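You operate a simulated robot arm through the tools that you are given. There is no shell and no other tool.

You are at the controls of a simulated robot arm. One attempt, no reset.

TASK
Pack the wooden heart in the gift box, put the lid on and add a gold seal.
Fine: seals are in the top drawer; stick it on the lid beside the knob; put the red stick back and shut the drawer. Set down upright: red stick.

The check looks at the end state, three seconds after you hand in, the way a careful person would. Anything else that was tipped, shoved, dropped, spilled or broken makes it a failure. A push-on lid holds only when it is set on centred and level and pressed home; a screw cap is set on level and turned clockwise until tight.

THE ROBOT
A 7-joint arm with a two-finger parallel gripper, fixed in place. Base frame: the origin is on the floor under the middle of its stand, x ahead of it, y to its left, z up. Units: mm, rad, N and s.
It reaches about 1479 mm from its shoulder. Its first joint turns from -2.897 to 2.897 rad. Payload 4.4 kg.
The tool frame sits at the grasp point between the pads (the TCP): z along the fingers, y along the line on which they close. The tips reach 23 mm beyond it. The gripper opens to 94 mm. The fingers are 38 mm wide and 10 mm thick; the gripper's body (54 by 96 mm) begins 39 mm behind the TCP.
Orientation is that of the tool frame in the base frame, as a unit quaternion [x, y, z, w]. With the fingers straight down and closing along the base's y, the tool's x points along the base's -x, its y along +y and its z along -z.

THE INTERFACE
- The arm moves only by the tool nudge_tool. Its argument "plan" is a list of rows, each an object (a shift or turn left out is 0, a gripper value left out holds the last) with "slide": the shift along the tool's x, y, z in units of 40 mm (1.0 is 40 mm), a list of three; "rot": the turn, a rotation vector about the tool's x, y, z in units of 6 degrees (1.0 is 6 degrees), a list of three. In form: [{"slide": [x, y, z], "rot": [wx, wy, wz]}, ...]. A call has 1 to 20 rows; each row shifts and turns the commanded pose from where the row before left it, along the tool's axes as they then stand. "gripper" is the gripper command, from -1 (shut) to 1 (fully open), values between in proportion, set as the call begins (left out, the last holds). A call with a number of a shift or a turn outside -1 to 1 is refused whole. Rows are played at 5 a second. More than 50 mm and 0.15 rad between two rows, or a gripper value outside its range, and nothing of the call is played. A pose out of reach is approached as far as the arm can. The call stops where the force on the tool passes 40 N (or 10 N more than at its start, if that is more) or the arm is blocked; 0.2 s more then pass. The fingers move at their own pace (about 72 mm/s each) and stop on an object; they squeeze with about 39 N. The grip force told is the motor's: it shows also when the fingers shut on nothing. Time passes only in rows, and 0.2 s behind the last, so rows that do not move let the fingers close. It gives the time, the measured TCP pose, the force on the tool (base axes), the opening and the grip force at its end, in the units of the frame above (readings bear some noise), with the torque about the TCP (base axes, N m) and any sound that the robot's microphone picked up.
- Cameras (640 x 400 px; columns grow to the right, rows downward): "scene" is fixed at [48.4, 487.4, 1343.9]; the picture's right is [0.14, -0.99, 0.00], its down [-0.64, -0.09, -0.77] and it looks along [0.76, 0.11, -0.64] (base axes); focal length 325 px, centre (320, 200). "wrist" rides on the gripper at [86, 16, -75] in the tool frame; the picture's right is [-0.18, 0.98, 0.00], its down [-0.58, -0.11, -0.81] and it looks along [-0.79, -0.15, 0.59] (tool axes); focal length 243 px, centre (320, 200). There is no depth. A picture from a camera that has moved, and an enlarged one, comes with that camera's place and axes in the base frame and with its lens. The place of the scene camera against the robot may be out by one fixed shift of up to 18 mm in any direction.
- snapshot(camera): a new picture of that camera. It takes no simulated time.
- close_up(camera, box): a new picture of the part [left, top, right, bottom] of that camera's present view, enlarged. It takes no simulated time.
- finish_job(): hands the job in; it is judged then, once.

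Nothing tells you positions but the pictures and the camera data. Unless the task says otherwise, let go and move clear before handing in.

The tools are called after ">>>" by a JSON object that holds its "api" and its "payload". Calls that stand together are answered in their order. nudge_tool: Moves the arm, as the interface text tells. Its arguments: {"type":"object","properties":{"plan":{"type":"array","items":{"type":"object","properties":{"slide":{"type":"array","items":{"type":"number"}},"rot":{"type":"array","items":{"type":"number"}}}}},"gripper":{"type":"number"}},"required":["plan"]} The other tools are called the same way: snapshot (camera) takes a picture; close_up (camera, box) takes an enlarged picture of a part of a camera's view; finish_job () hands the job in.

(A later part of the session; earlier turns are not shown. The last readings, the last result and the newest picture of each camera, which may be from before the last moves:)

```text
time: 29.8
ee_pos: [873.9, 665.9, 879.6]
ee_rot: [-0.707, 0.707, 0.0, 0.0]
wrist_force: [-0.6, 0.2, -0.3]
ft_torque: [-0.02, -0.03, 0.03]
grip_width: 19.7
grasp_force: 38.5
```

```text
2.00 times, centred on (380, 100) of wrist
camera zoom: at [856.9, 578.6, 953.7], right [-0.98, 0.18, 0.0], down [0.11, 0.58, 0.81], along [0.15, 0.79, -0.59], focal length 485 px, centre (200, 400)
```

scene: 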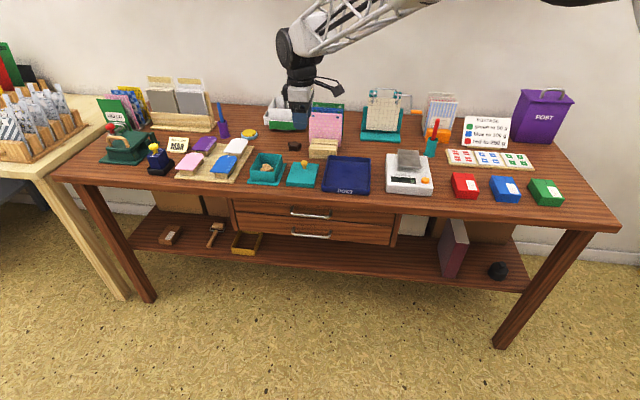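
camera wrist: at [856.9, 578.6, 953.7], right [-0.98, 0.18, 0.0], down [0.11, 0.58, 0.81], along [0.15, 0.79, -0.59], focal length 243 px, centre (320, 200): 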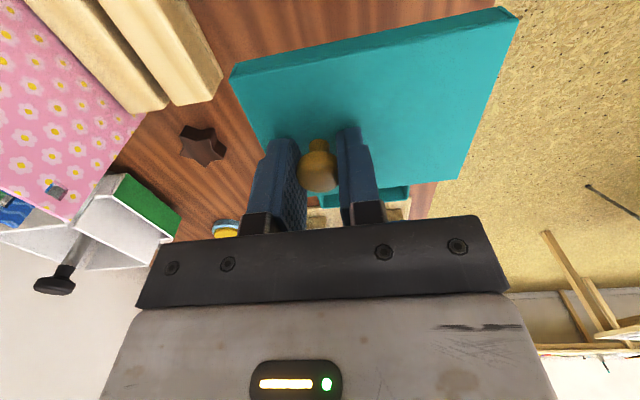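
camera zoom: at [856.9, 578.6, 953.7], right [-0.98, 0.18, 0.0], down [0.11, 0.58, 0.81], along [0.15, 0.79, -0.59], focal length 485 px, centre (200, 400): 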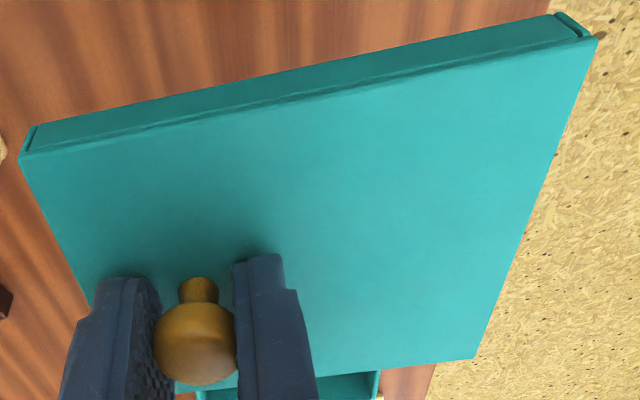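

The lid hangs level, with its centre ~23.5 mm in −x from the grasp. Moving it 112.5 mm in +y over the box at this height.

>>> {"api": "nudge_tool", "payload": {"plan": [{"slide": [-0.703, 0, 0]}, {"slide": [-0.703, 0, 0]}, {"slide": [-0.703, 0, 0]}, {"slide": [-0.703, 0, 0]}, {"slide": [0, 0, 0.5]}, {"slide": [0, 0, 0.3]}, {"slide": [0, 0, 0]}]}}

>>> {"api": "close_up", "payload": {"camera": "wrist", "box": [220, 0, 540, 200]}}

>>> {"api": "close_up", "payload": {"camera": "scene", "box": [230, 130, 310, 190]}}

```text
time: 31.4
ee_pos: [874.9, 778.5, 845.7]
ee_rot: [-0.707, 0.707, 0.0, 0.0]
wrist_force: [-0.3, -0.2, -0.2]
ft_torque: [0.0, -0.01, -0.02]
grip_width: 19.9
grasp_force: 38.7
```

```text
2.00 times, centred on (380, 100) of wrist
camera zoom: at [857.8, 692.0, 921.4], right [-0.98, 0.18, 0.0], down [0.11, 0.58, 0.81], along [0.15, 0.79, -0.59], focal length 485 px, centre (200, 400)
```

zoom: 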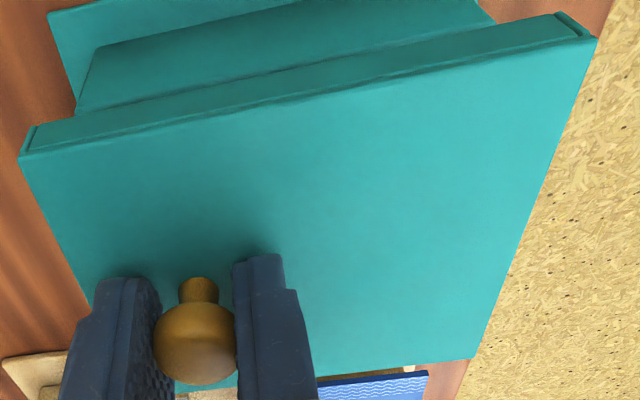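

```text
6.67 times, centred on (270, 160) of scene
camera zoom: at [48.4, 487.4, 1343.9], right [0.14, -0.99, 0.0], down [-0.64, -0.09, -0.77], along [0.76, 0.11, -0.64], focal length 2166 px, centre (653, 467)
```

zoom: 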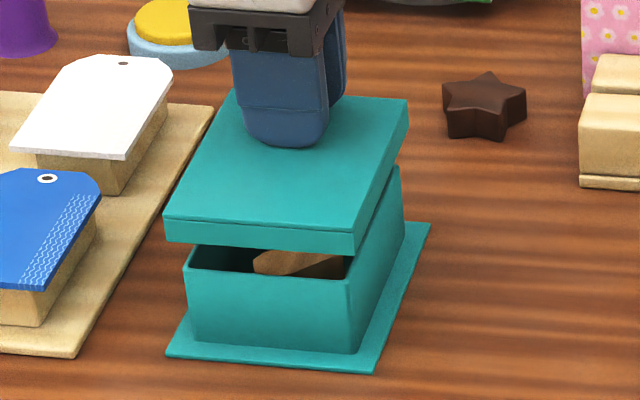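

The wrist view says the lid is centred over the box within ~1.5 mm. I'll double-check with a tighter scene zoom.

>>> {"api": "close_up", "payload": {"camera": "scene", "box": [245, 145, 295, 180]}}

>>> {"api": "close_up", "payload": {"camera": "wrist", "box": [220, 0, 400, 110]}}

```text
11.43 times, centred on (270, 162) of scene
camera zoom: at [48.4, 487.4, 1343.9], right [0.14, -0.99, 0.0], down [-0.64, -0.09, -0.77], along [0.76, 0.11, -0.64], focal length 3712 px, centre (891, 629)
```

zoom: 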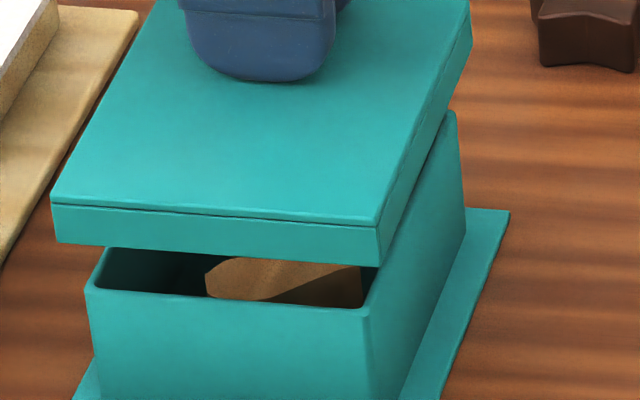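

```text
3.56 times, centred on (310, 55) of wrist
camera zoom: at [857.8, 692.0, 921.4], right [-0.98, 0.18, 0.0], down [0.11, 0.58, 0.81], along [0.15, 0.79, -0.59], focal length 863 px, centre (356, 716)
```

zoom: 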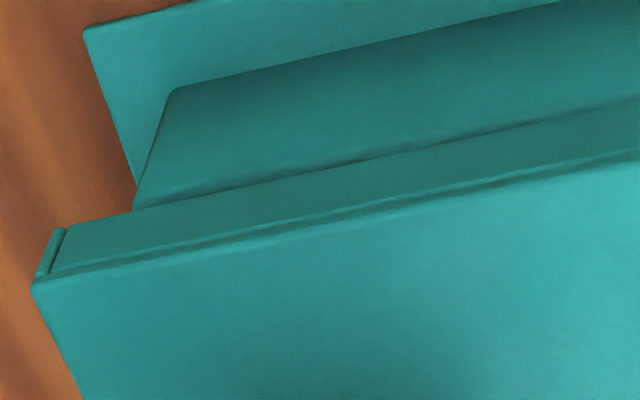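

Small correction (−1.3 mm x, +0.8 mm y), then lowering gently onto the rim while watching the force.

>>> {"api": "nudge_tool", "payload": {"plan": [{"slide": [-0.02, 0.033, 0]}, {"slide": [0, 0, 0.2]}, {"slide": [0, 0, 0.1]}, {"slide": [0, 0, 0]}]}}

>>> {"api": "close_up", "payload": {"camera": "scene", "box": [245, 145, 295, 180]}}

>>> {"api": "close_up", "payload": {"camera": "wrist", "box": [220, 0, 540, 200]}}

```text
time: 32.4
ee_pos: [872.6, 780.1, 836.4]
ee_rot: [-0.707, 0.707, 0.0, 0.0]
wrist_force: [-0.2, 0.0, -0.7]
ft_torque: [-0.02, -0.02, 0.0]
grip_width: 19.7
grasp_force: 38.8
```

```text
11.43 times, centred on (270, 162) of scene
camera zoom: at [48.4, 487.4, 1343.9], right [0.14, -0.99, 0.0], down [-0.64, -0.09, -0.77], along [0.76, 0.11, -0.64], focal length 3712 px, centre (891, 629)
```

zoom: 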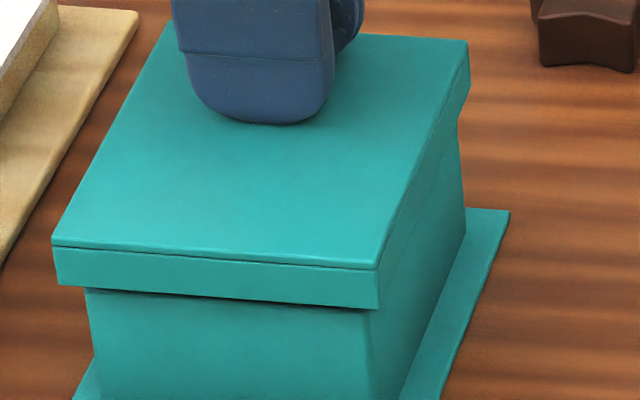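

```text
2.00 times, centred on (380, 100) of wrist
camera zoom: at [856.4, 693.0, 909.5], right [-0.98, 0.18, 0.0], down [0.11, 0.58, 0.81], along [0.15, 0.79, -0.59], focal length 485 px, centre (200, 400)
```

zoom: 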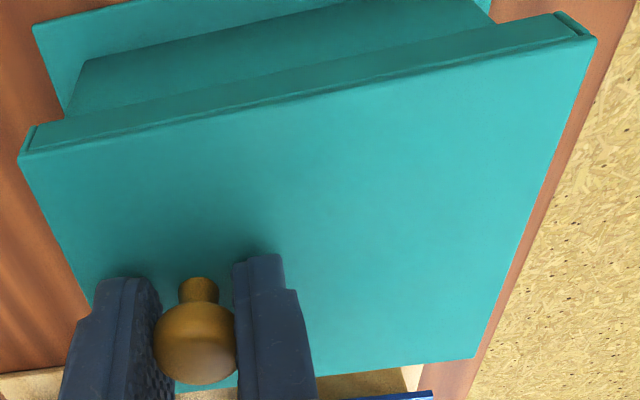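

Aligned well in both views, about 4–5 mm above the rim. Lowering slowly.

>>> {"api": "nudge_tool", "payload": {"plan": [{"slide": [0, 0, 0.06]}, {"slide": [0, 0, 0.06]}, {"slide": [0, 0, 0.06]}, {"slide": [0, 0, 0]}]}}

```text
time: 33.4
ee_pos: [872.5, 780.1, 826.4]
ee_rot: [0.707, -0.707, -0.001, 0.0]
wrist_force: [-1.1, -0.2, -0.6]
ft_torque: [0.01, 0.0, 0.01]
grip_width: 19.8
grasp_force: 38.7
```

No resistance, so the skirt appears to be slipping over the rim. Continuing.

>>> {"api": "nudge_tool", "payload": {"plan": [{"slide": [0, 0, 0.06]}, {"slide": [0, 0, 0.06]}, {"slide": [0, 0, 0]}]}}

>>> {"api": "close_up", "payload": {"camera": "scene", "box": [245, 145, 295, 180]}}

```text
time: 34.2
ee_pos: [873.2, 781.1, 822.5]
ee_rot: [-0.707, 0.707, -0.001, 0.0]
wrist_force: [0.4, 0.1, -0.2]
ft_torque: [0.01, 0.01, 0.01]
grip_width: 19.8
grasp_force: 38.9
```

```text
11.43 times, centred on (270, 162) of scene
camera zoom: at [48.4, 487.4, 1343.9], right [0.14, -0.99, 0.0], down [-0.64, -0.09, -0.77], along [0.76, 0.11, -0.64], focal length 3712 px, centre (891, 629)
```

zoom: 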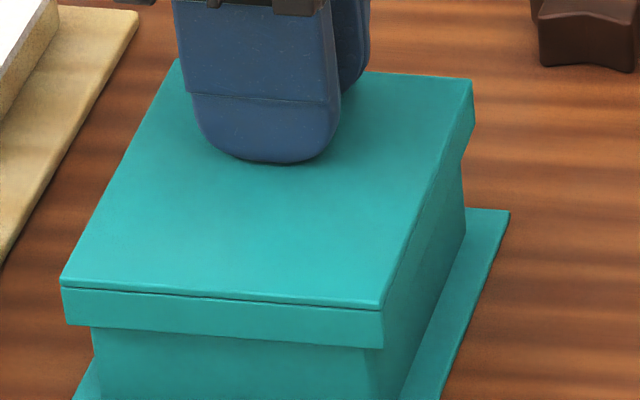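

>>> {"api": "nudge_tool", "payload": {"plan": [{"slide": [0, 0, 0.06]}, {"slide": [0, 0, 0.06]}, {"slide": [0, 0, 0]}]}}

```text
time: 35.0
ee_pos: [872.7, 778.8, 818.4]
ee_rot: [-0.707, 0.707, 0.0, 0.0]
wrist_force: [-0.6, 0.8, -0.8]
ft_torque: [0.01, 0.0, -0.02]
grip_width: 19.8
grasp_force: 39.4
```

>>> {"api": "nudge_tool", "payload": {"plan": [{"slide": [0, 0, 0.05]}, {"slide": [0, 0, 0.05]}, {"slide": [0, 0, 0]}]}}

>>> {"api": "close_up", "payload": {"camera": "scene", "box": [245, 145, 295, 180]}}

>>> {"api": "close_up", "payload": {"camera": "wrist", "box": [220, 0, 540, 200]}}

```text
time: 35.8
ee_pos: [873.5, 780.2, 817.4]
ee_rot: [0.708, -0.707, 0.0, -0.002]
wrist_force: [-2.9, -3.9, 26.7]
ft_torque: [-0.2, 0.03, 0.03]
grip_width: 19.7
grasp_force: 38.9
```

```text
11.43 times, centred on (270, 162) of scene
camera zoom: at [48.4, 487.4, 1343.9], right [0.14, -0.99, 0.0], down [-0.64, -0.09, -0.77], along [0.76, 0.11, -0.64], focal length 3712 px, centre (891, 629)
```

zoom: 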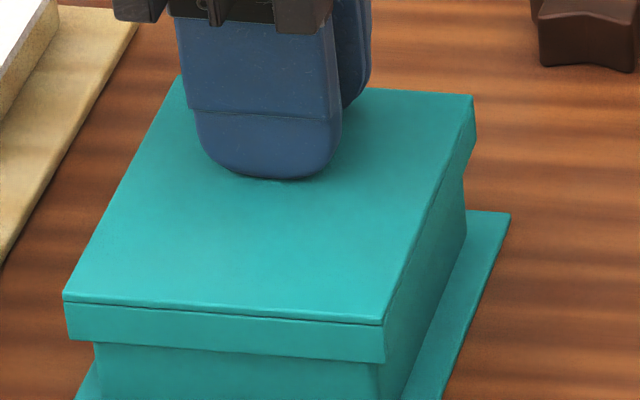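

```text
2.00 times, centred on (380, 100) of wrist
camera zoom: at [856.4, 692.6, 892.0], right [-0.98, 0.18, 0.0], down [0.11, 0.58, 0.81], along [0.15, 0.79, -0.59], focal length 485 px, centre (200, 400)
```

zoom: 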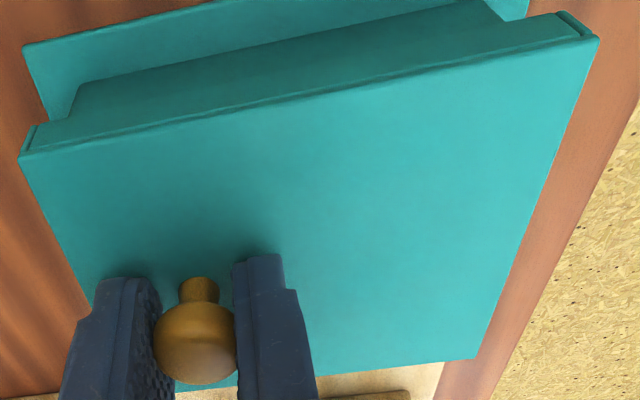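

Contact at 26.7 N with the lid at the expected seated height. Pressing a little more to push it home, listening for a click.

>>> {"api": "nudge_tool", "payload": {"plan": [{"slide": [0, 0, 0.02]}, {"slide": [0, 0, 0.02]}, {"slide": [0, 0, 0]}]}}

```text
time: 36.3
ee_pos: [873.8, 781.2, 818.1]
ee_rot: [-0.707, 0.707, -0.001, 0.002]
wrist_force: [-0.1, 0.2, 6.2]
ft_torque: [0.05, -0.03, -0.02]
grip_width: 20.0
grasp_force: 38.9
stopped in row 2: the force on the tool passed its limit at 42 N (the readings are from after the stop); the commanded pose is now the measured one
```

Pressed with 42 N. Releasing the knob and checking the lid's seating from a higher look.

>>> {"api": "nudge_tool", "payload": {"plan": [{"slide": [0, 0, 0]}, {"slide": [0, 0, 0]}], "gripper": 0.1}}

>>> {"api": "nudge_tool", "payload": {"plan": [{"slide": [0, 0, -0.4]}, {"slide": [0, 0, -0.8]}, {"slide": [0, 0, -0.8]}, {"slide": [0, 0, 0]}]}}

>>> {"api": "snapshot", "payload": {"camera": "wrist"}}

>>> {"api": "close_up", "payload": {"camera": "scene", "box": [245, 140, 301, 180]}}

```text
time: 36.9
ee_pos: [873.9, 780.2, 816.8]
ee_rot: [-0.707, 0.707, 0.0, 0.001]
wrist_force: [2.0, -1.3, 7.8]
ft_torque: [-0.04, 0.16, 0.04]
grip_width: 50.7
grasp_force: 0.1
heard: snap
```

```text
time: 37.9
ee_pos: [873.5, 779.8, 897.4]
ee_rot: [-0.707, 0.708, -0.001, 0.001]
wrist_force: [-0.4, -0.1, 0.2]
ft_torque: [0.03, 0.01, -0.04]
grip_width: 51.6
grasp_force: 0.1
```

```text
taken
camera wrist: at [856.9, 692.0, 972.1], right [-0.98, 0.18, 0.0], down [0.11, 0.58, 0.81], along [0.15, 0.79, -0.59], focal length 243 px, centre (320, 200)
```

wrist: 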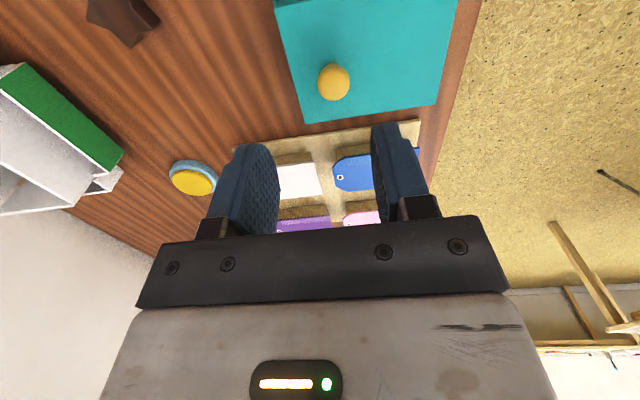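

```text
10.00 times, centred on (273, 160) of scene
camera zoom: at [48.4, 487.4, 1343.9], right [0.14, -0.99, 0.0], down [-0.64, -0.09, -0.77], along [0.76, 0.11, -0.64], focal length 3248 px, centre (790, 600)
```

zoom: 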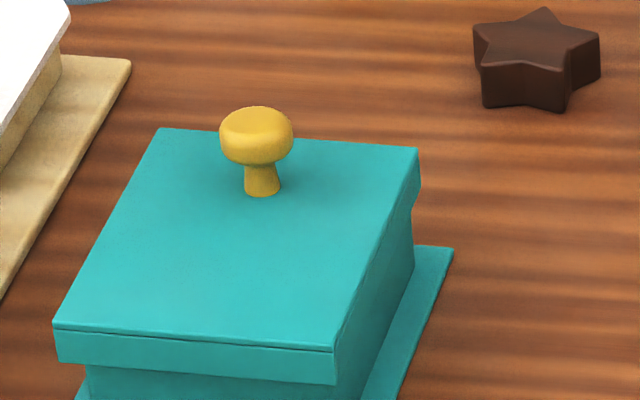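

I heard a snap and the lid looks level and centred on the box. Next: the drawer. I'll back away to in front of the bench and turn the gripper to point forward with the fingers closing vertically.

>>> {"api": "nudge_tool", "payload": {"plan": [{"slide": [0.465, 0.853, 0]}, {"slide": [0.465, 0.853, 0]}, {"slide": [0.465, 0.853, 0]}, {"slide": [0.465, 0.853, 0]}, {"slide": [0.465, 0.853, 0]}, {"slide": [0.465, 0.853, 0]}, {"slide": [0.465, 0.853, 0]}, {"slide": [0.465, 0.853, 0]}, {"slide": [0, 0, 0]}]}}

>>> {"api": "nudge_tool", "payload": {"plan": [{"rot": [1, 0, 0]}, {"rot": [1, 0, 0]}, {"rot": [1, 0, 0]}, {"rot": [1, 0, 0]}, {"rot": [1, 0, 0]}, {"rot": [1, 0, 0]}, {"rot": [1, 0, 0]}, {"rot": [1, 0, 0]}, {"rot": [1, 0, 0]}, {"rot": [1, 0, 0]}, {"rot": [1, 0, 0]}, {"rot": [1, 0, 0]}, {"rot": [1, 0, 0]}, {"rot": [1, 0, 0]}, {"rot": [1, 0, 0]}, {"slide": [0, 0, 0]}]}}

>>> {"api": "snapshot", "payload": {"camera": "scene"}}

>>> {"api": "snapshot", "payload": {"camera": "wrist"}}

```text
time: 39.9
ee_pos: [602.6, 632.1, 897.0]
ee_rot: [-0.707, 0.707, 0.0, 0.001]
wrist_force: [-0.2, -0.3, -0.6]
ft_torque: [-0.04, -0.01, 0.02]
grip_width: 52.0
grasp_force: 0.0
```

```text
time: 43.3
ee_pos: [601.2, 631.0, 896.9]
ee_rot: [-0.499, 0.5, -0.501, 0.501]
wrist_force: [0.1, -0.1, -0.2]
ft_torque: [0.0, 0.02, -0.04]
grip_width: 51.7
grasp_force: 0.0
```

```text
taken
```

scene: 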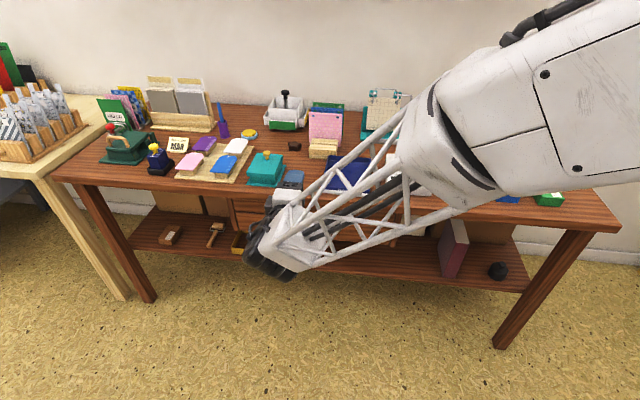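

```text
taken
camera wrist: at [526.1, 544.8, 879.5], right [0.0, 0.19, -0.98], down [-0.81, 0.58, 0.11], along [0.59, 0.79, 0.15], focal length 243 px, centre (320, 200)
```

wrist: 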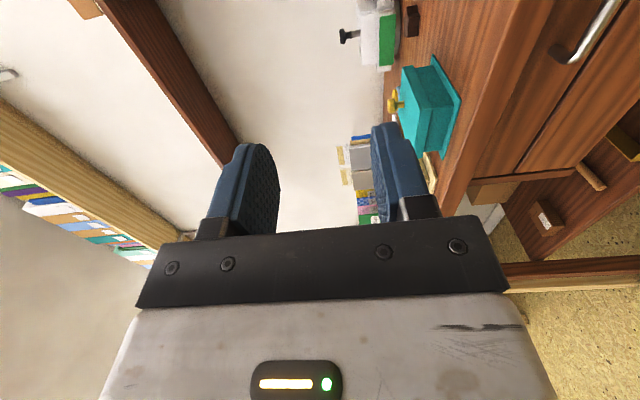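

Orientation is right. Lowering in front of the drawer to handle height.

>>> {"api": "nudge_tool", "payload": {"plan": [{"slide": [0, 0.96, 0]}, {"slide": [0, 0.96, 0]}, {"slide": [0, 0.96, 0]}, {"slide": [0, 0.96, 0]}, {"slide": [0, 0.96, 0]}, {"slide": [0, 0.96, 0]}, {"slide": [0, 0, 0]}]}}

>>> {"api": "snapshot", "payload": {"camera": "wrist"}}

>>> {"api": "snapshot", "payload": {"camera": "scene"}}

```text
time: 44.9
ee_pos: [600.0, 628.1, 664.8]
ee_rot: [-0.499, 0.5, -0.5, 0.501]
wrist_force: [0.0, 0.5, 0.3]
ft_torque: [0.0, 0.03, -0.01]
grip_width: 51.4
grasp_force: 0.1
```

```text
taken
camera wrist: at [525.5, 542.4, 647.8], right [0.0, 0.19, -0.98], down [-0.81, 0.58, 0.11], along [0.59, 0.79, 0.15], focal length 243 px, centre (320, 200)
```

wrist: 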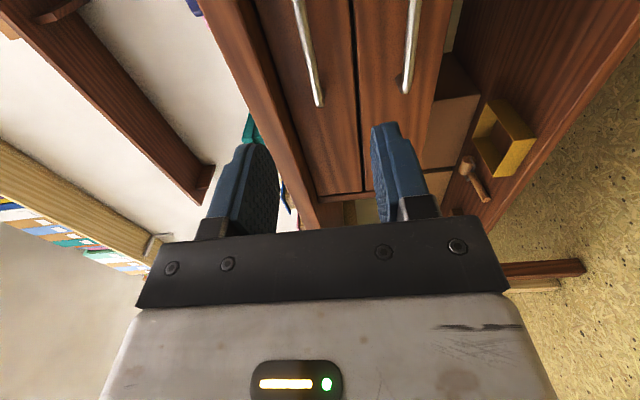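

```text
taken
```

scene: 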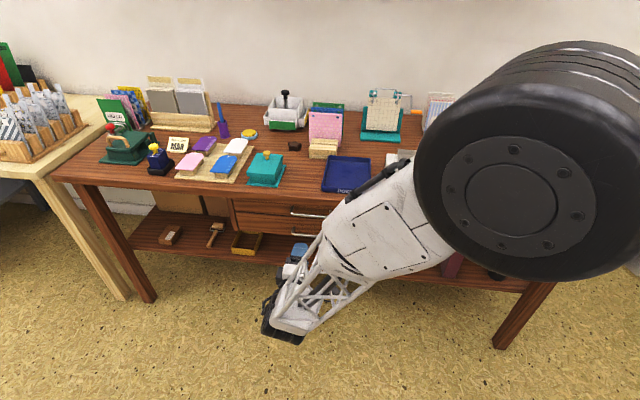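

>>> {"api": "close_up", "payload": {"camera": "wrist", "box": [240, 0, 400, 120]}}

```text
3.33 times, centred on (320, 60) of wrist
camera zoom: at [525.5, 542.4, 647.8], right [0.0, 0.19, -0.98], down [-0.81, 0.58, 0.11], along [0.59, 0.79, 0.15], focal length 809 px, centre (320, 667)
```

zoom: 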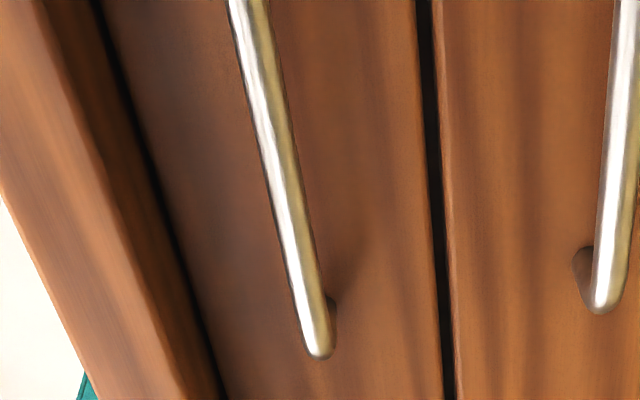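

Handle bar measured at x≈753, z≈675, y≈570–690; drawer front spans z 634–716. I'll narrow the opening, rise 10 mm, and advance so the bar sits between the pads.

>>> {"api": "nudge_tool", "payload": {"plan": [{"slide": [0, -0.25, 0.5]}, {"slide": [0, 0, 1]}, {"slide": [0, 0, 1]}, {"slide": [0, 0, 0]}], "gripper": -0.25}}

>>> {"api": "snapshot", "payload": {"camera": "wrist"}}

```text
time: 45.9
ee_pos: [701.9, 629.6, 674.8]
ee_rot: [-0.499, 0.5, -0.5, 0.501]
wrist_force: [0.5, -0.1, -0.7]
ft_torque: [-0.02, -0.01, 0.01]
grip_width: 35.5
grasp_force: 0.1
```

```text
taken
camera wrist: at [626.5, 542.6, 657.7], right [0.0, 0.19, -0.98], down [-0.81, 0.58, 0.11], along [0.59, 0.79, 0.15], focal length 243 px, centre (320, 200)
```

wrist: 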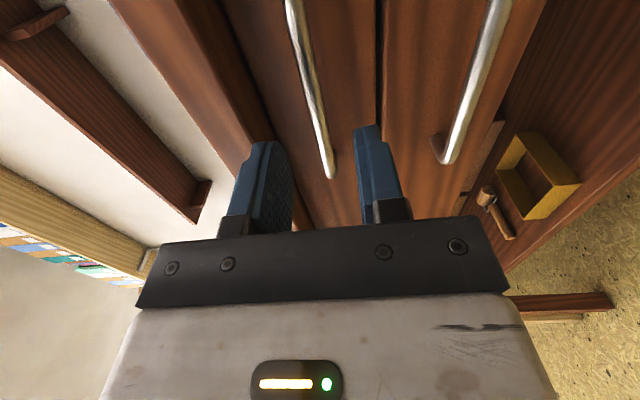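

The bar is centred between the fingers. Advancing to it, then closing.

>>> {"api": "nudge_tool", "payload": {"plan": [{"slide": [0, 0, 0.6]}, {"slide": [0, 0, 0.5]}, {"slide": [0, 0, 0]}]}}

>>> {"api": "snapshot", "payload": {"camera": "wrist"}}

```text
time: 46.7
ee_pos: [746.0, 629.2, 675.2]
ee_rot: [-0.499, 0.5, -0.5, 0.501]
wrist_force: [0.2, 0.1, 0.6]
ft_torque: [-0.01, -0.03, -0.05]
grip_width: 35.4
grasp_force: 0.0
```

```text
taken
camera wrist: at [671.4, 543.3, 658.9], right [0.0, 0.19, -0.98], down [-0.81, 0.58, 0.11], along [0.59, 0.79, 0.15], focal length 243 px, centre (320, 200)
```

wrist: 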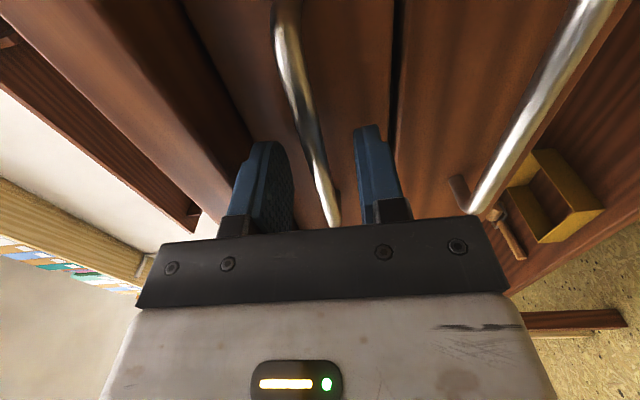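

>>> {"api": "nudge_tool", "payload": {"plan": [{"slide": [0, 0, 0]}, {"slide": [0, 0, 0]}, {"slide": [0, 0, 0]}], "gripper": -1}}

>>> {"api": "snapshot", "payload": {"camera": "wrist"}}

```text
time: 47.5
ee_pos: [746.7, 630.7, 675.2]
ee_rot: [-0.499, 0.5, -0.501, 0.501]
wrist_force: [0.7, -2.2, 3.9]
ft_torque: [-0.56, -0.03, -0.02]
grip_width: 9.7
grasp_force: 45.0
```

```text
taken
camera wrist: at [671.2, 543.3, 659.0], right [0.0, 0.19, -0.98], down [-0.81, 0.58, 0.11], along [0.59, 0.79, 0.15], focal length 243 px, centre (320, 200)
```

wrist: 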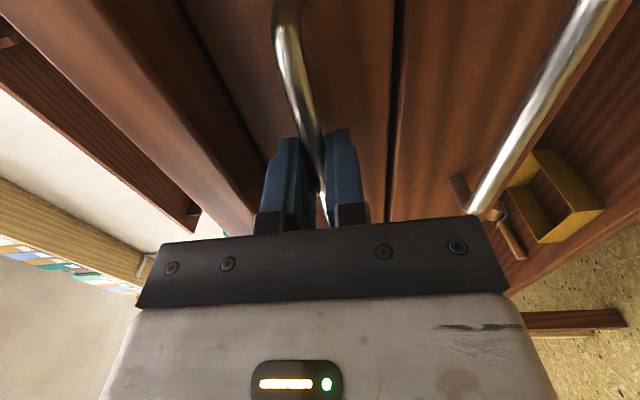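

Handle is gripped (9.7 mm). Pulling the drawer out steadily.

>>> {"api": "nudge_tool", "payload": {"plan": [{"slide": [0, 0, -0.25]}, {"slide": [0, 0, -0.5]}, {"slide": [0, 0, -0.5]}, {"slide": [0, 0, -0.5]}, {"slide": [0, 0, -0.5]}, {"slide": [0, 0, -0.5]}, {"slide": [0, 0, 0]}]}}

>>> {"api": "snapshot", "payload": {"camera": "scene"}}

>>> {"api": "snapshot", "payload": {"camera": "wrist"}}

```text
time: 48.2
ee_pos: [711.1, 631.1, 676.0]
ee_rot: [0.498, -0.501, 0.501, -0.5]
wrist_force: [0.7, -10.7, 4.3]
ft_torque: [-0.33, -0.03, 0.51]
grip_width: 9.8
grasp_force: 45.0
stopped in row 3: the force on the tool passed its limit at 45 N (the readings are from after the stop); the commanded pose is now the measured one
```

```text
taken
```

scene: 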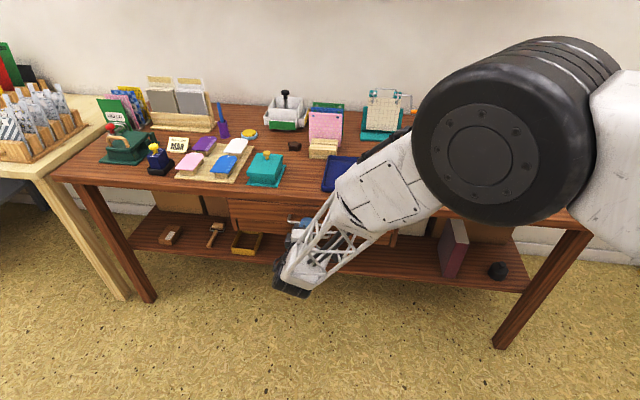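

```text
taken
camera wrist: at [635.1, 543.6, 659.1], right [0.0, 0.18, -0.98], down [-0.81, 0.58, 0.11], along [0.59, 0.79, 0.15], focal length 243 px, centre (320, 200)
```

wrist: 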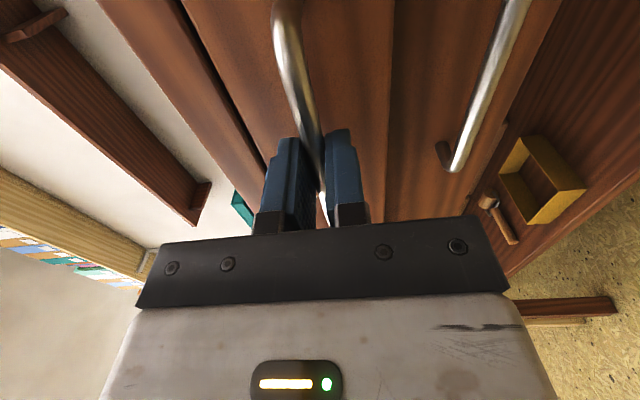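

The drawer moved about 36 mm before the force limit tripped. Continuing to pull more slowly.

>>> {"api": "nudge_tool", "payload": {"plan": [{"slide": [0, 0, -0.15]}, {"slide": [0, 0, -0.15]}, {"slide": [0, 0, -0.15]}, {"slide": [0, 0, -0.15]}, {"slide": [0, 0, -0.15]}, {"slide": [0, 0, -0.15]}, {"slide": [0, 0, -0.15]}, {"slide": [0, 0, -0.15]}, {"slide": [0, 0, -0.15]}, {"slide": [0, 0, -0.15]}, {"slide": [0, 0, 0]}]}}

```text
time: 50.6
ee_pos: [651.1, 630.7, 675.8]
ee_rot: [0.497, -0.5, 0.501, -0.501]
wrist_force: [-0.5, -39.2, 6.5]
ft_torque: [-0.31, -0.07, -0.7]
grip_width: 9.7
grasp_force: 45.2
```

The drawer is moving but there is a sideways load (~39 N). I'll ease the command sideways to relieve it.

>>> {"api": "nudge_tool", "payload": {"plan": [{"slide": [0.03, 0, 0]}, {"slide": [0.03, 0, 0]}, {"slide": [0, 0, 0]}]}}

>>> {"api": "snapshot", "payload": {"camera": "wrist"}}

>>> {"api": "snapshot", "payload": {"camera": "scene"}}

```text
time: 51.4
ee_pos: [649.8, 630.9, 676.8]
ee_rot: [-0.499, 0.499, -0.5, 0.502]
wrist_force: [-1.0, 14.6, -9.3]
ft_torque: [-0.4, 0.13, -0.24]
grip_width: 9.7
grasp_force: 45.1
```

```text
taken
camera wrist: at [575.0, 543.5, 659.0], right [0.0, 0.19, -0.98], down [-0.81, 0.58, 0.11], along [0.59, 0.79, 0.15], focal length 243 px, centre (320, 200)
```

wrist: 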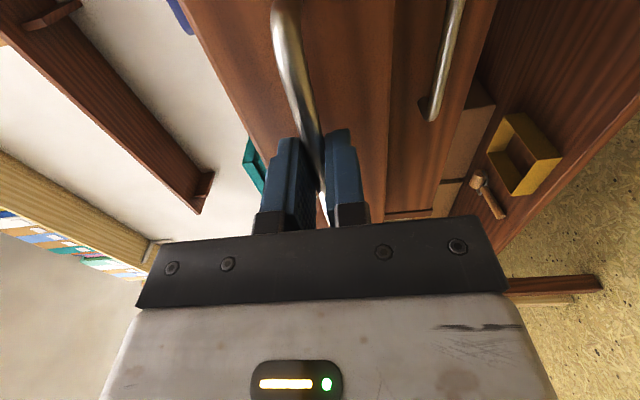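

```text
taken
```

scene: 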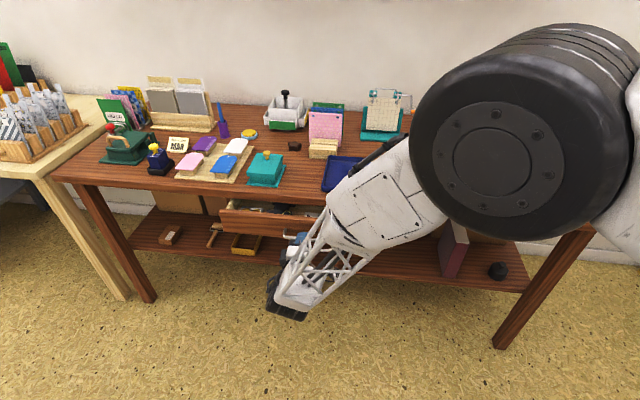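

>>> {"api": "close_up", "payload": {"camera": "scene", "box": [200, 180, 360, 280]}}

```text
4.00 times, centred on (280, 230) of scene
camera zoom: at [48.4, 487.4, 1343.9], right [0.14, -0.99, 0.0], down [-0.64, -0.09, -0.77], along [0.76, 0.11, -0.64], focal length 1299 px, centre (480, 80)
```

zoom: 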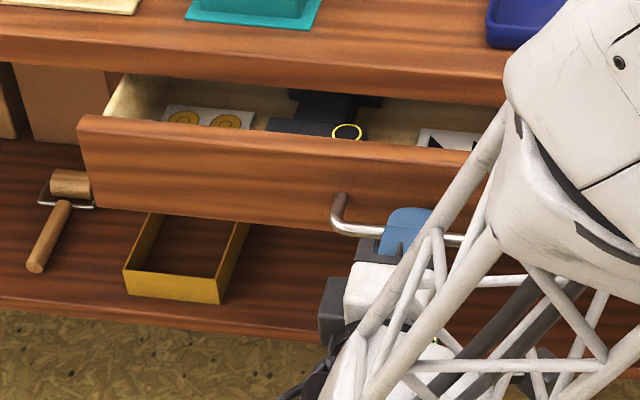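

I can see a white card with gold seals on the left inside the drawer. Pulling further out for access.

>>> {"api": "nudge_tool", "payload": {"plan": [{"slide": [-0.01, 0, -0.15]}, {"slide": [0, 0, -0.15]}, {"slide": [0, 0, -0.15]}, {"slide": [0, 0, -0.15]}, {"slide": [0, 0, -0.15]}, {"slide": [0, 0, -0.15]}, {"slide": [0, 0, -0.15]}, {"slide": [0, 0, -0.15]}, {"slide": [0, 0, -0.15]}, {"slide": [0, 0, 0]}]}}

```text
time: 52.6
ee_pos: [620.3, 630.2, 675.6]
ee_rot: [-0.498, 0.5, -0.5, 0.502]
wrist_force: [-0.2, 8.0, -6.1]
ft_torque: [-0.77, 0.11, -0.23]
grip_width: 9.7
grasp_force: 45.1
stopped in row 5: the force on the tool passed its limit at 41 N (the readings are from after the stop); the commanded pose is now the measured one
```

>>> {"api": "nudge_tool", "payload": {"plan": [{"slide": [0, 0, -0.1]}, {"slide": [0, 0, -0.1]}, {"slide": [0, 0, -0.1]}, {"slide": [0, 0, 0]}]}}

```text
time: 53.6
ee_pos: [609.7, 631.0, 675.7]
ee_rot: [-0.498, 0.5, -0.5, 0.502]
wrist_force: [0.1, 8.9, -5.0]
ft_torque: [-0.83, 0.04, -0.05]
grip_width: 9.7
grasp_force: 44.8
```

>>> {"api": "nudge_tool", "payload": {"plan": [{"slide": [0, 0, -0.1]}, {"slide": [0, 0, -0.1]}, {"slide": [0, 0, -0.1]}, {"slide": [0, 0, -0.1]}, {"slide": [0, 0, -0.1]}, {"slide": [0, 0, -0.1]}, {"slide": [0, 0, 0]}]}}

>>> {"api": "close_up", "payload": {"camera": "scene", "box": [200, 180, 360, 280]}}

```text
time: 55.2
ee_pos: [585.9, 631.4, 675.7]
ee_rot: [-0.498, 0.5, -0.5, 0.502]
wrist_force: [0.7, 10.1, -2.4]
ft_torque: [-0.78, 0.01, -0.44]
grip_width: 9.5
grasp_force: 44.9
```

```text
4.00 times, centred on (280, 230) of scene
camera zoom: at [48.4, 487.4, 1343.9], right [0.14, -0.99, 0.0], down [-0.64, -0.09, -0.77], along [0.76, 0.11, -0.64], focal length 1299 px, centre (480, 80)
```

zoom: 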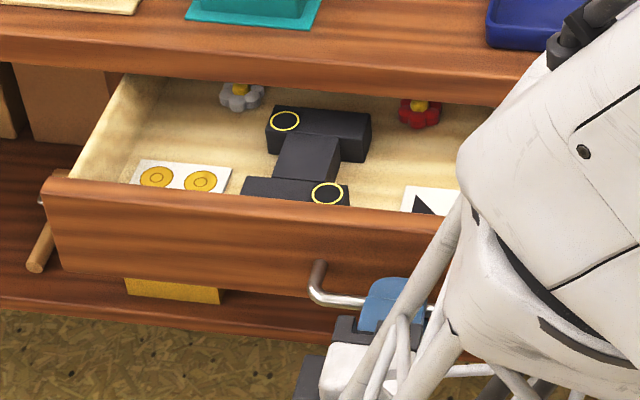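

The drawer is open ~160 mm and shows a white card with two gold seals at front-left, which is accessible. Releasing the handle and backing off.

>>> {"api": "nudge_tool", "payload": {"plan": [{"slide": [0, 0, 0]}, {"slide": [0, 0, 0]}], "gripper": -0.2}}

>>> {"api": "nudge_tool", "payload": {"plan": [{"slide": [0, 0, -0.5]}, {"slide": [0, 0, -1]}, {"slide": [0, 0, -0.5]}, {"slide": [0, -1, 0]}, {"slide": [0, -1, 0]}, {"slide": [0, -1, 0]}, {"slide": [0, -1, 0]}, {"slide": [0, -1, 0]}, {"slide": [0, -1, 0]}, {"slide": [0, -1, 0]}, {"slide": [0, 0, 0]}]}}

>>> {"api": "snapshot", "payload": {"camera": "scene"}}

```text
time: 55.8
ee_pos: [586.3, 631.8, 676.5]
ee_rot: [-0.498, 0.501, -0.5, 0.501]
wrist_force: [-0.6, -0.1, 0.1]
ft_torque: [0.01, 0.01, 0.02]
grip_width: 37.5
grasp_force: 0.0
```

```text
time: 58.2
ee_pos: [505.2, 629.3, 957.0]
ee_rot: [-0.498, 0.5, -0.5, 0.502]
wrist_force: [1.2, -1.1, -0.1]
ft_torque: [0.01, 0.0, -0.04]
grip_width: 37.8
grasp_force: 0.2
```

```text
taken
```

scene: 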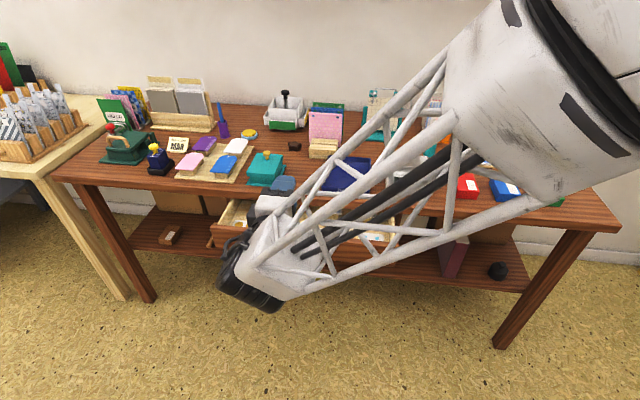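

Now rotating the tool back to pointing down and to the original yaw.

>>> {"api": "nudge_tool", "payload": {"plan": [{"rot": [-1, 0, 0]}, {"rot": [-1, 0, 0]}, {"rot": [-1, 0, 0]}, {"rot": [-1, 0, 0]}, {"rot": [-1, 0, 0]}, {"rot": [-1, 0, 0]}, {"rot": [-1, 0, 0]}, {"rot": [-1, 0, 0]}, {"rot": [-1, 0, 0]}, {"rot": [-1, 0, 0]}, {"rot": [-1, 0, 0]}, {"rot": [-1, 0, 0]}, {"rot": [-1, 0, 0]}, {"rot": [-1, 0, 0]}, {"rot": [-1, 0, 0]}, {"slide": [0, 0, 0]}]}}

>>> {"api": "nudge_tool", "payload": {"plan": [{"rot": [0, 0, 1]}, {"rot": [0, 0, 1]}, {"rot": [0, 0, 1]}, {"rot": [0, 0, 1]}, {"rot": [0, 0, 1]}, {"rot": [0, 0, 1]}, {"rot": [0, 0, 1]}, {"rot": [0, 0, 1]}, {"rot": [0, 0, 1]}, {"rot": [0, 0, 1]}, {"rot": [0, 0, 1]}, {"rot": [0, 0, 1]}, {"rot": [0, 0, 1]}, {"rot": [0, 0, 1]}, {"rot": [0, 0, 1]}, {"slide": [0, 0, 0]}]}}

>>> {"api": "snapshot", "payload": {"camera": "wrist"}}

>>> {"api": "snapshot", "payload": {"camera": "scene"}}

```text
time: 61.6
ee_pos: [504.6, 628.3, 955.6]
ee_rot: [-0.707, 0.707, 0.001, 0.002]
wrist_force: [-0.4, 0.4, 1.0]
ft_torque: [0.01, 0.0, -0.02]
grip_width: 37.5
grasp_force: 0.2
```

```text
time: 65.0
ee_pos: [505.1, 629.7, 956.2]
ee_rot: [0.001, 1.0, 0.001, 0.002]
wrist_force: [-0.3, 0.7, -0.4]
ft_torque: [-0.01, -0.03, 0.0]
grip_width: 37.6
grasp_force: 0.0
```

```text
taken
camera wrist: at [417.0, 645.2, 1029.9], right [0.19, 0.98, 0.0], down [0.58, -0.11, 0.81], along [0.79, -0.15, -0.59], focal length 243 px, centre (320, 200)
```

wrist: 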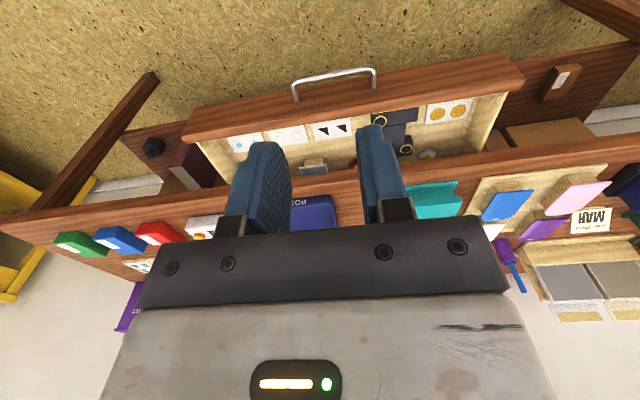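

```text
taken
```

scene: 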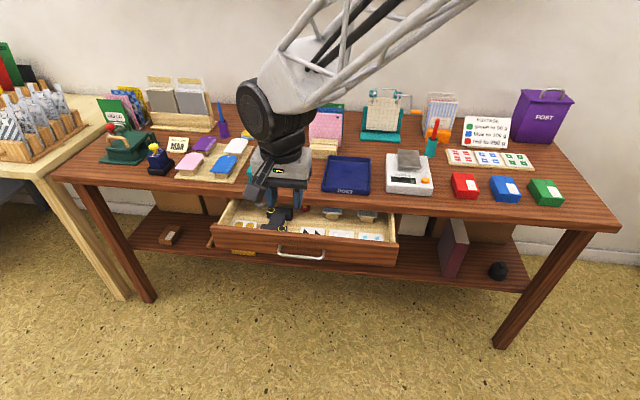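

The drawer is nicely open. Let me zoom in on its contents and on the red stick.

>>> {"api": "close_up", "payload": {"camera": "wrist", "box": [360, 80, 520, 180]}}

>>> {"api": "close_up", "payload": {"camera": "scene", "box": [210, 190, 410, 270]}}

>>> {"api": "close_up", "payload": {"camera": "scene", "box": [400, 100, 480, 170]}}

>>> {"api": "close_up", "payload": {"camera": "wrist", "box": [220, 110, 370, 190]}}

```text
4.00 times, centred on (440, 130) of wrist
camera zoom: at [417.0, 645.2, 1029.9], right [0.19, 0.98, 0.0], down [0.58, -0.11, 0.81], along [0.79, -0.15, -0.59], focal length 970 px, centre (-160, 480)
```

zoom: 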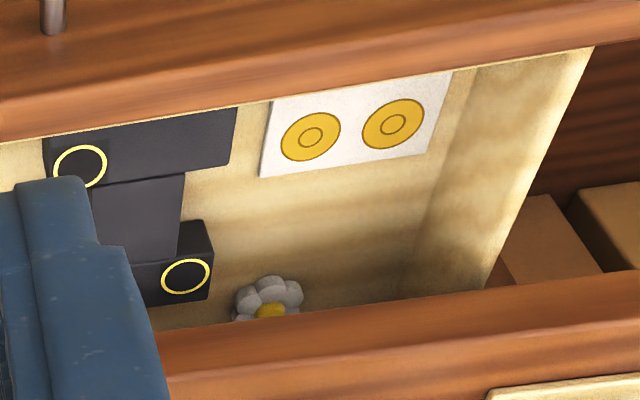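

```text
3.20 times, centred on (310, 230) of scene
camera zoom: at [48.4, 487.4, 1343.9], right [0.14, -0.99, 0.0], down [-0.64, -0.09, -0.77], along [0.76, 0.11, -0.64], focal length 1040 px, centre (352, 104)
```

zoom: 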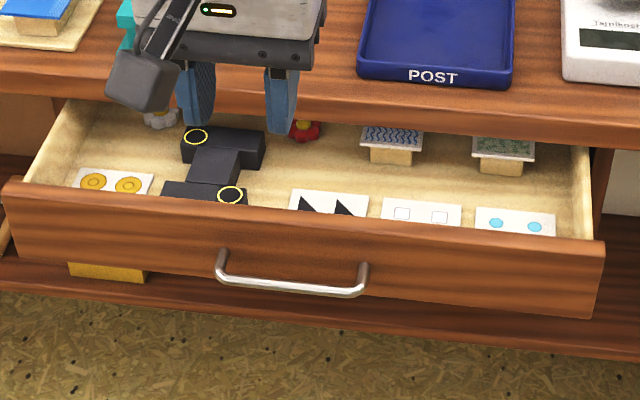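

```text
5.71 times, centred on (440, 135) of scene
camera zoom: at [48.4, 487.4, 1343.9], right [0.14, -0.99, 0.0], down [-0.64, -0.09, -0.77], along [0.76, 0.11, -0.64], focal length 1856 px, centre (-366, 571)
```

zoom: 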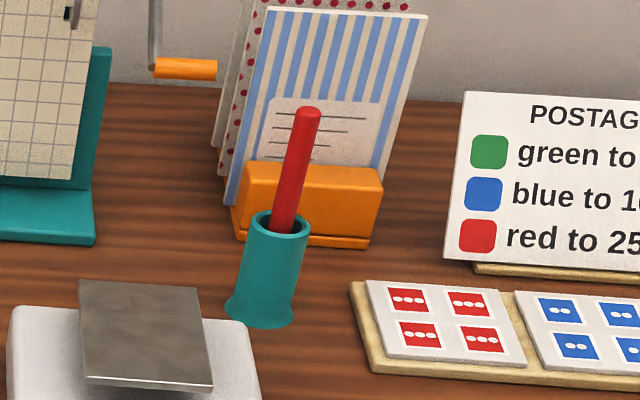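

```text
4.27 times, centred on (295, 150) of wrist
camera zoom: at [417.0, 645.2, 1029.9], right [0.19, 0.98, 0.0], down [0.58, -0.11, 0.81], along [0.79, -0.15, -0.59], focal length 1035 px, centre (427, 413)
```

zoom: 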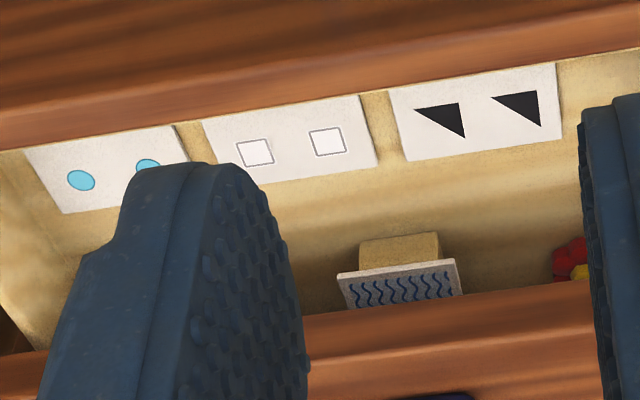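

Gold seals are on the card at the drawer's front-left. I'll move the wrist camera to get a better measurement of them.

>>> {"api": "nudge_tool", "payload": {"plan": [{"slide": [-0.5, 0.94, 0.2]}, {"slide": [-0.5, 0.94, 0.2]}, {"slide": [-0.5, 0.94, 0.2]}, {"slide": [-0.5, 0.94, 0.2]}, {"slide": [0, 0, 0]}]}}

>>> {"api": "snapshot", "payload": {"camera": "wrist"}}

>>> {"api": "close_up", "payload": {"camera": "wrist", "box": [260, 20, 420, 120]}}

```text
time: 66.2
ee_pos: [585.2, 780.4, 923.3]
ee_rot: [0.001, 1.0, 0.003, 0.002]
wrist_force: [-0.8, -0.2, 1.2]
ft_torque: [-0.01, -0.02, -0.03]
grip_width: 37.6
grasp_force: 0.2
```

```text
taken
camera wrist: at [498.3, 795.6, 997.5], right [0.18, 0.98, 0.0], down [0.58, -0.11, 0.81], along [0.79, -0.15, -0.59], focal length 243 px, centre (320, 200)
```

wrist: 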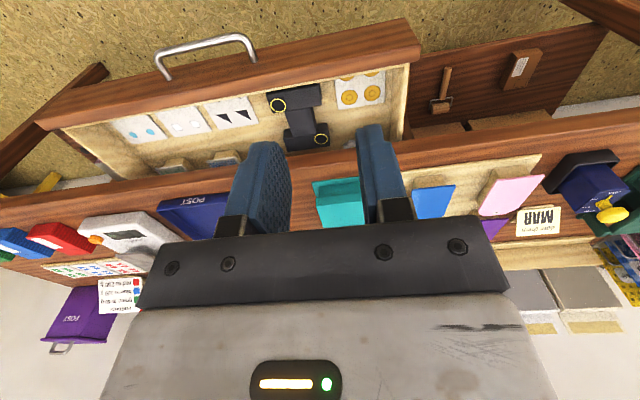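

```text
4.00 times, centred on (340, 70) of wrist
camera zoom: at [498.3, 795.6, 997.5], right [0.18, 0.98, 0.0], down [0.58, -0.11, 0.81], along [0.79, -0.15, -0.59], focal length 970 px, centre (240, 720)
```

zoom: 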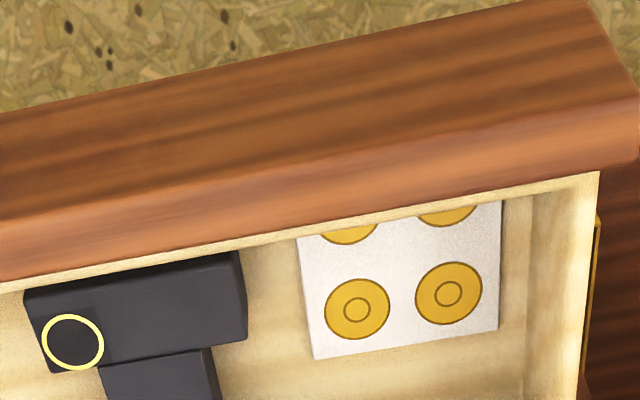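

Seals measured at about (705, 802) and (706, 836), z≈656. Now heading to the red stick, staying high.

>>> {"api": "nudge_tool", "payload": {"plan": [{"slide": [0, 0, -1]}, {"slide": [-0.56, -0.93, -0.05]}, {"slide": [-0.56, -0.93, -0.05]}, {"slide": [-0.56, -0.93, -0.05]}, {"slide": [-0.56, -0.93, -0.05]}, {"slide": [-0.56, -0.93, -0.05]}, {"slide": [-0.56, -0.93, -0.05]}, {"slide": [-0.56, -0.93, -0.05]}, {"slide": [-0.56, -0.93, -0.05]}, {"slide": [-0.56, -0.93, -0.05]}, {"slide": [-0.56, -0.93, -0.05]}, {"slide": [-0.56, -0.93, -0.05]}, {"slide": [-0.56, -0.93, -0.05]}, {"slide": [-0.56, -0.93, -0.05]}, {"slide": [-0.56, -0.93, -0.05]}, {"slide": [0, 0, 0]}]}}

>>> {"api": "snapshot", "payload": {"camera": "wrist"}}

>>> {"api": "snapshot", "payload": {"camera": "scene"}}

```text
time: 69.6
ee_pos: [895.7, 258.9, 990.6]
ee_rot: [0.001, 1.0, 0.002, 0.002]
wrist_force: [-0.5, -0.7, -0.1]
ft_torque: [-0.02, 0.01, -0.04]
grip_width: 37.6
grasp_force: 0.1
```

```text
taken
camera wrist: at [808.8, 273.6, 1064.5], right [0.19, 0.98, 0.0], down [0.58, -0.11, 0.81], along [0.79, -0.15, -0.59], focal length 243 px, centre (320, 200)
```

wrist: 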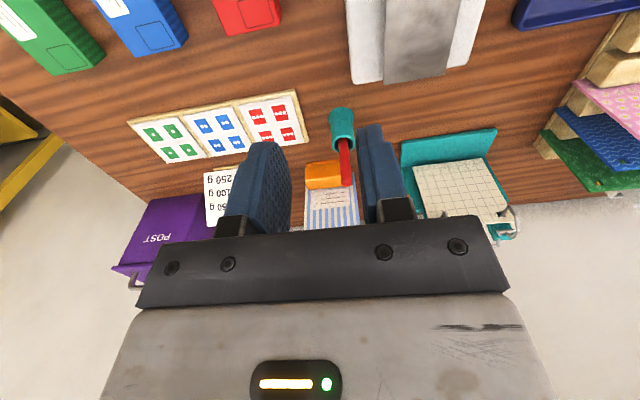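

```text
taken
```

scene: 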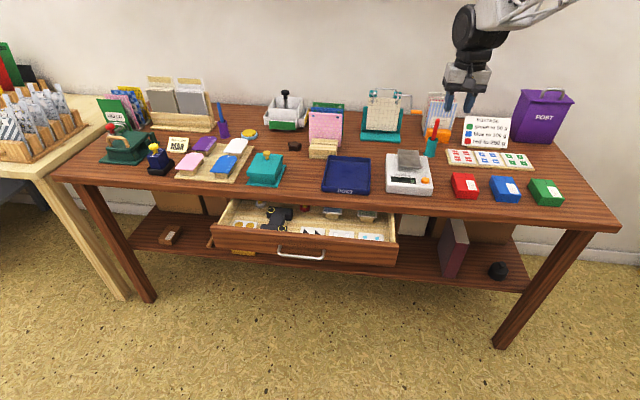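

>>> {"api": "close_up", "payload": {"camera": "wrist", "box": [280, 90, 420, 190]}}

>>> {"api": "close_up", "payload": {"camera": "scene", "box": [400, 80, 480, 160]}}

```text
4.00 times, centred on (350, 140) of wrist
camera zoom: at [808.8, 273.6, 1064.5], right [0.19, 0.98, 0.0], down [0.58, -0.11, 0.81], along [0.79, -0.15, -0.59], focal length 970 px, centre (200, 440)
```

zoom: 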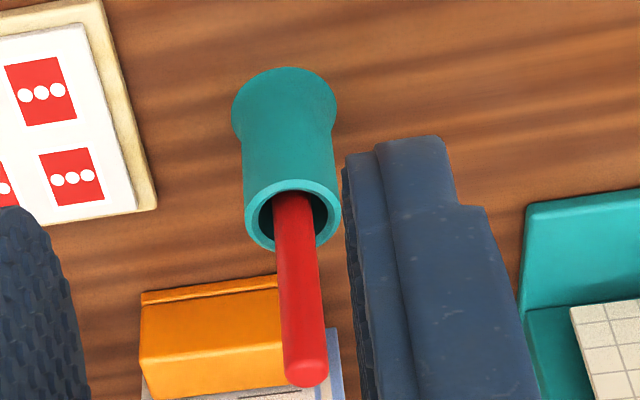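

```text
5.00 times, centred on (440, 120) of scene
camera zoom: at [48.4, 487.4, 1343.9], right [0.14, -0.99, 0.0], down [-0.64, -0.09, -0.77], along [0.76, 0.11, -0.64], focal length 1624 px, centre (-280, 600)
```

zoom: 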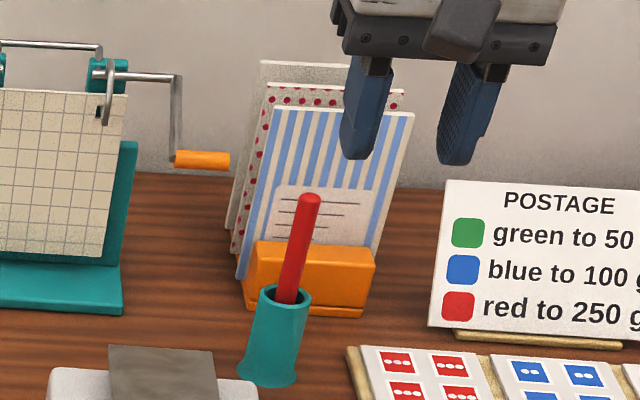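

Stick axis is at about (1031, 264), top z≈878, cup mouth z≈809. Moving directly above it to check alignment.

>>> {"api": "nudge_tool", "payload": {"plan": [{"slide": [-0.85, 0.042, 0]}, {"slide": [-0.85, 0.042, 0]}, {"slide": [-0.85, 0.042, 0]}, {"slide": [-0.85, 0.042, 0]}, {"slide": [0, 0, 0.5]}, {"slide": [0, 0, 0]}]}}

>>> {"api": "snapshot", "payload": {"camera": "wrist"}}

>>> {"api": "close_up", "payload": {"camera": "wrist", "box": [250, 20, 410, 120]}}

>>> {"api": "snapshot", "payload": {"camera": "scene"}}

```text
time: 71.0
ee_pos: [1034.4, 266.7, 970.3]
ee_rot: [0.001, 1.0, 0.002, 0.002]
wrist_force: [0.4, -0.1, -0.1]
ft_torque: [-0.03, 0.01, 0.0]
grip_width: 37.4
grasp_force: 0.1
```

```text
taken
camera wrist: at [947.3, 282.6, 1044.8], right [0.18, 0.98, 0.0], down [0.58, -0.11, 0.81], along [0.79, -0.15, -0.59], focal length 243 px, centre (320, 200)
```

wrist: 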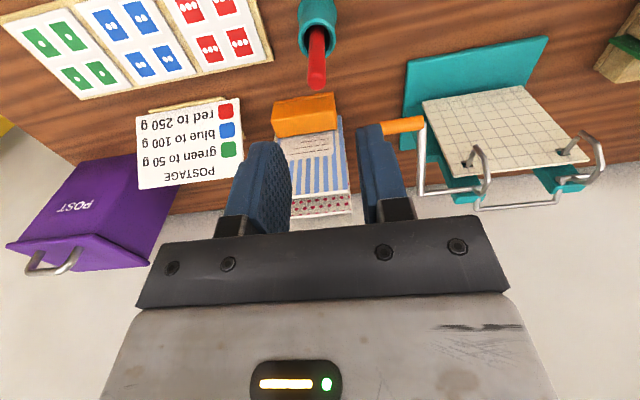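

```text
4.00 times, centred on (330, 70) of wrist
camera zoom: at [947.3, 282.6, 1044.8], right [0.18, 0.98, 0.0], down [0.58, -0.11, 0.81], along [0.79, -0.15, -0.59], focal length 970 px, centre (280, 720)
```

zoom: 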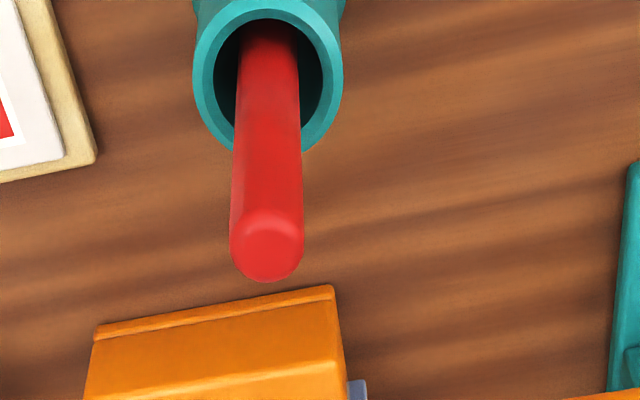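

```text
taken
```

scene: 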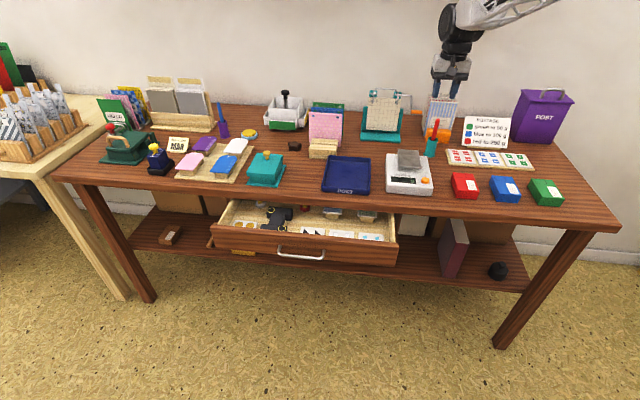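

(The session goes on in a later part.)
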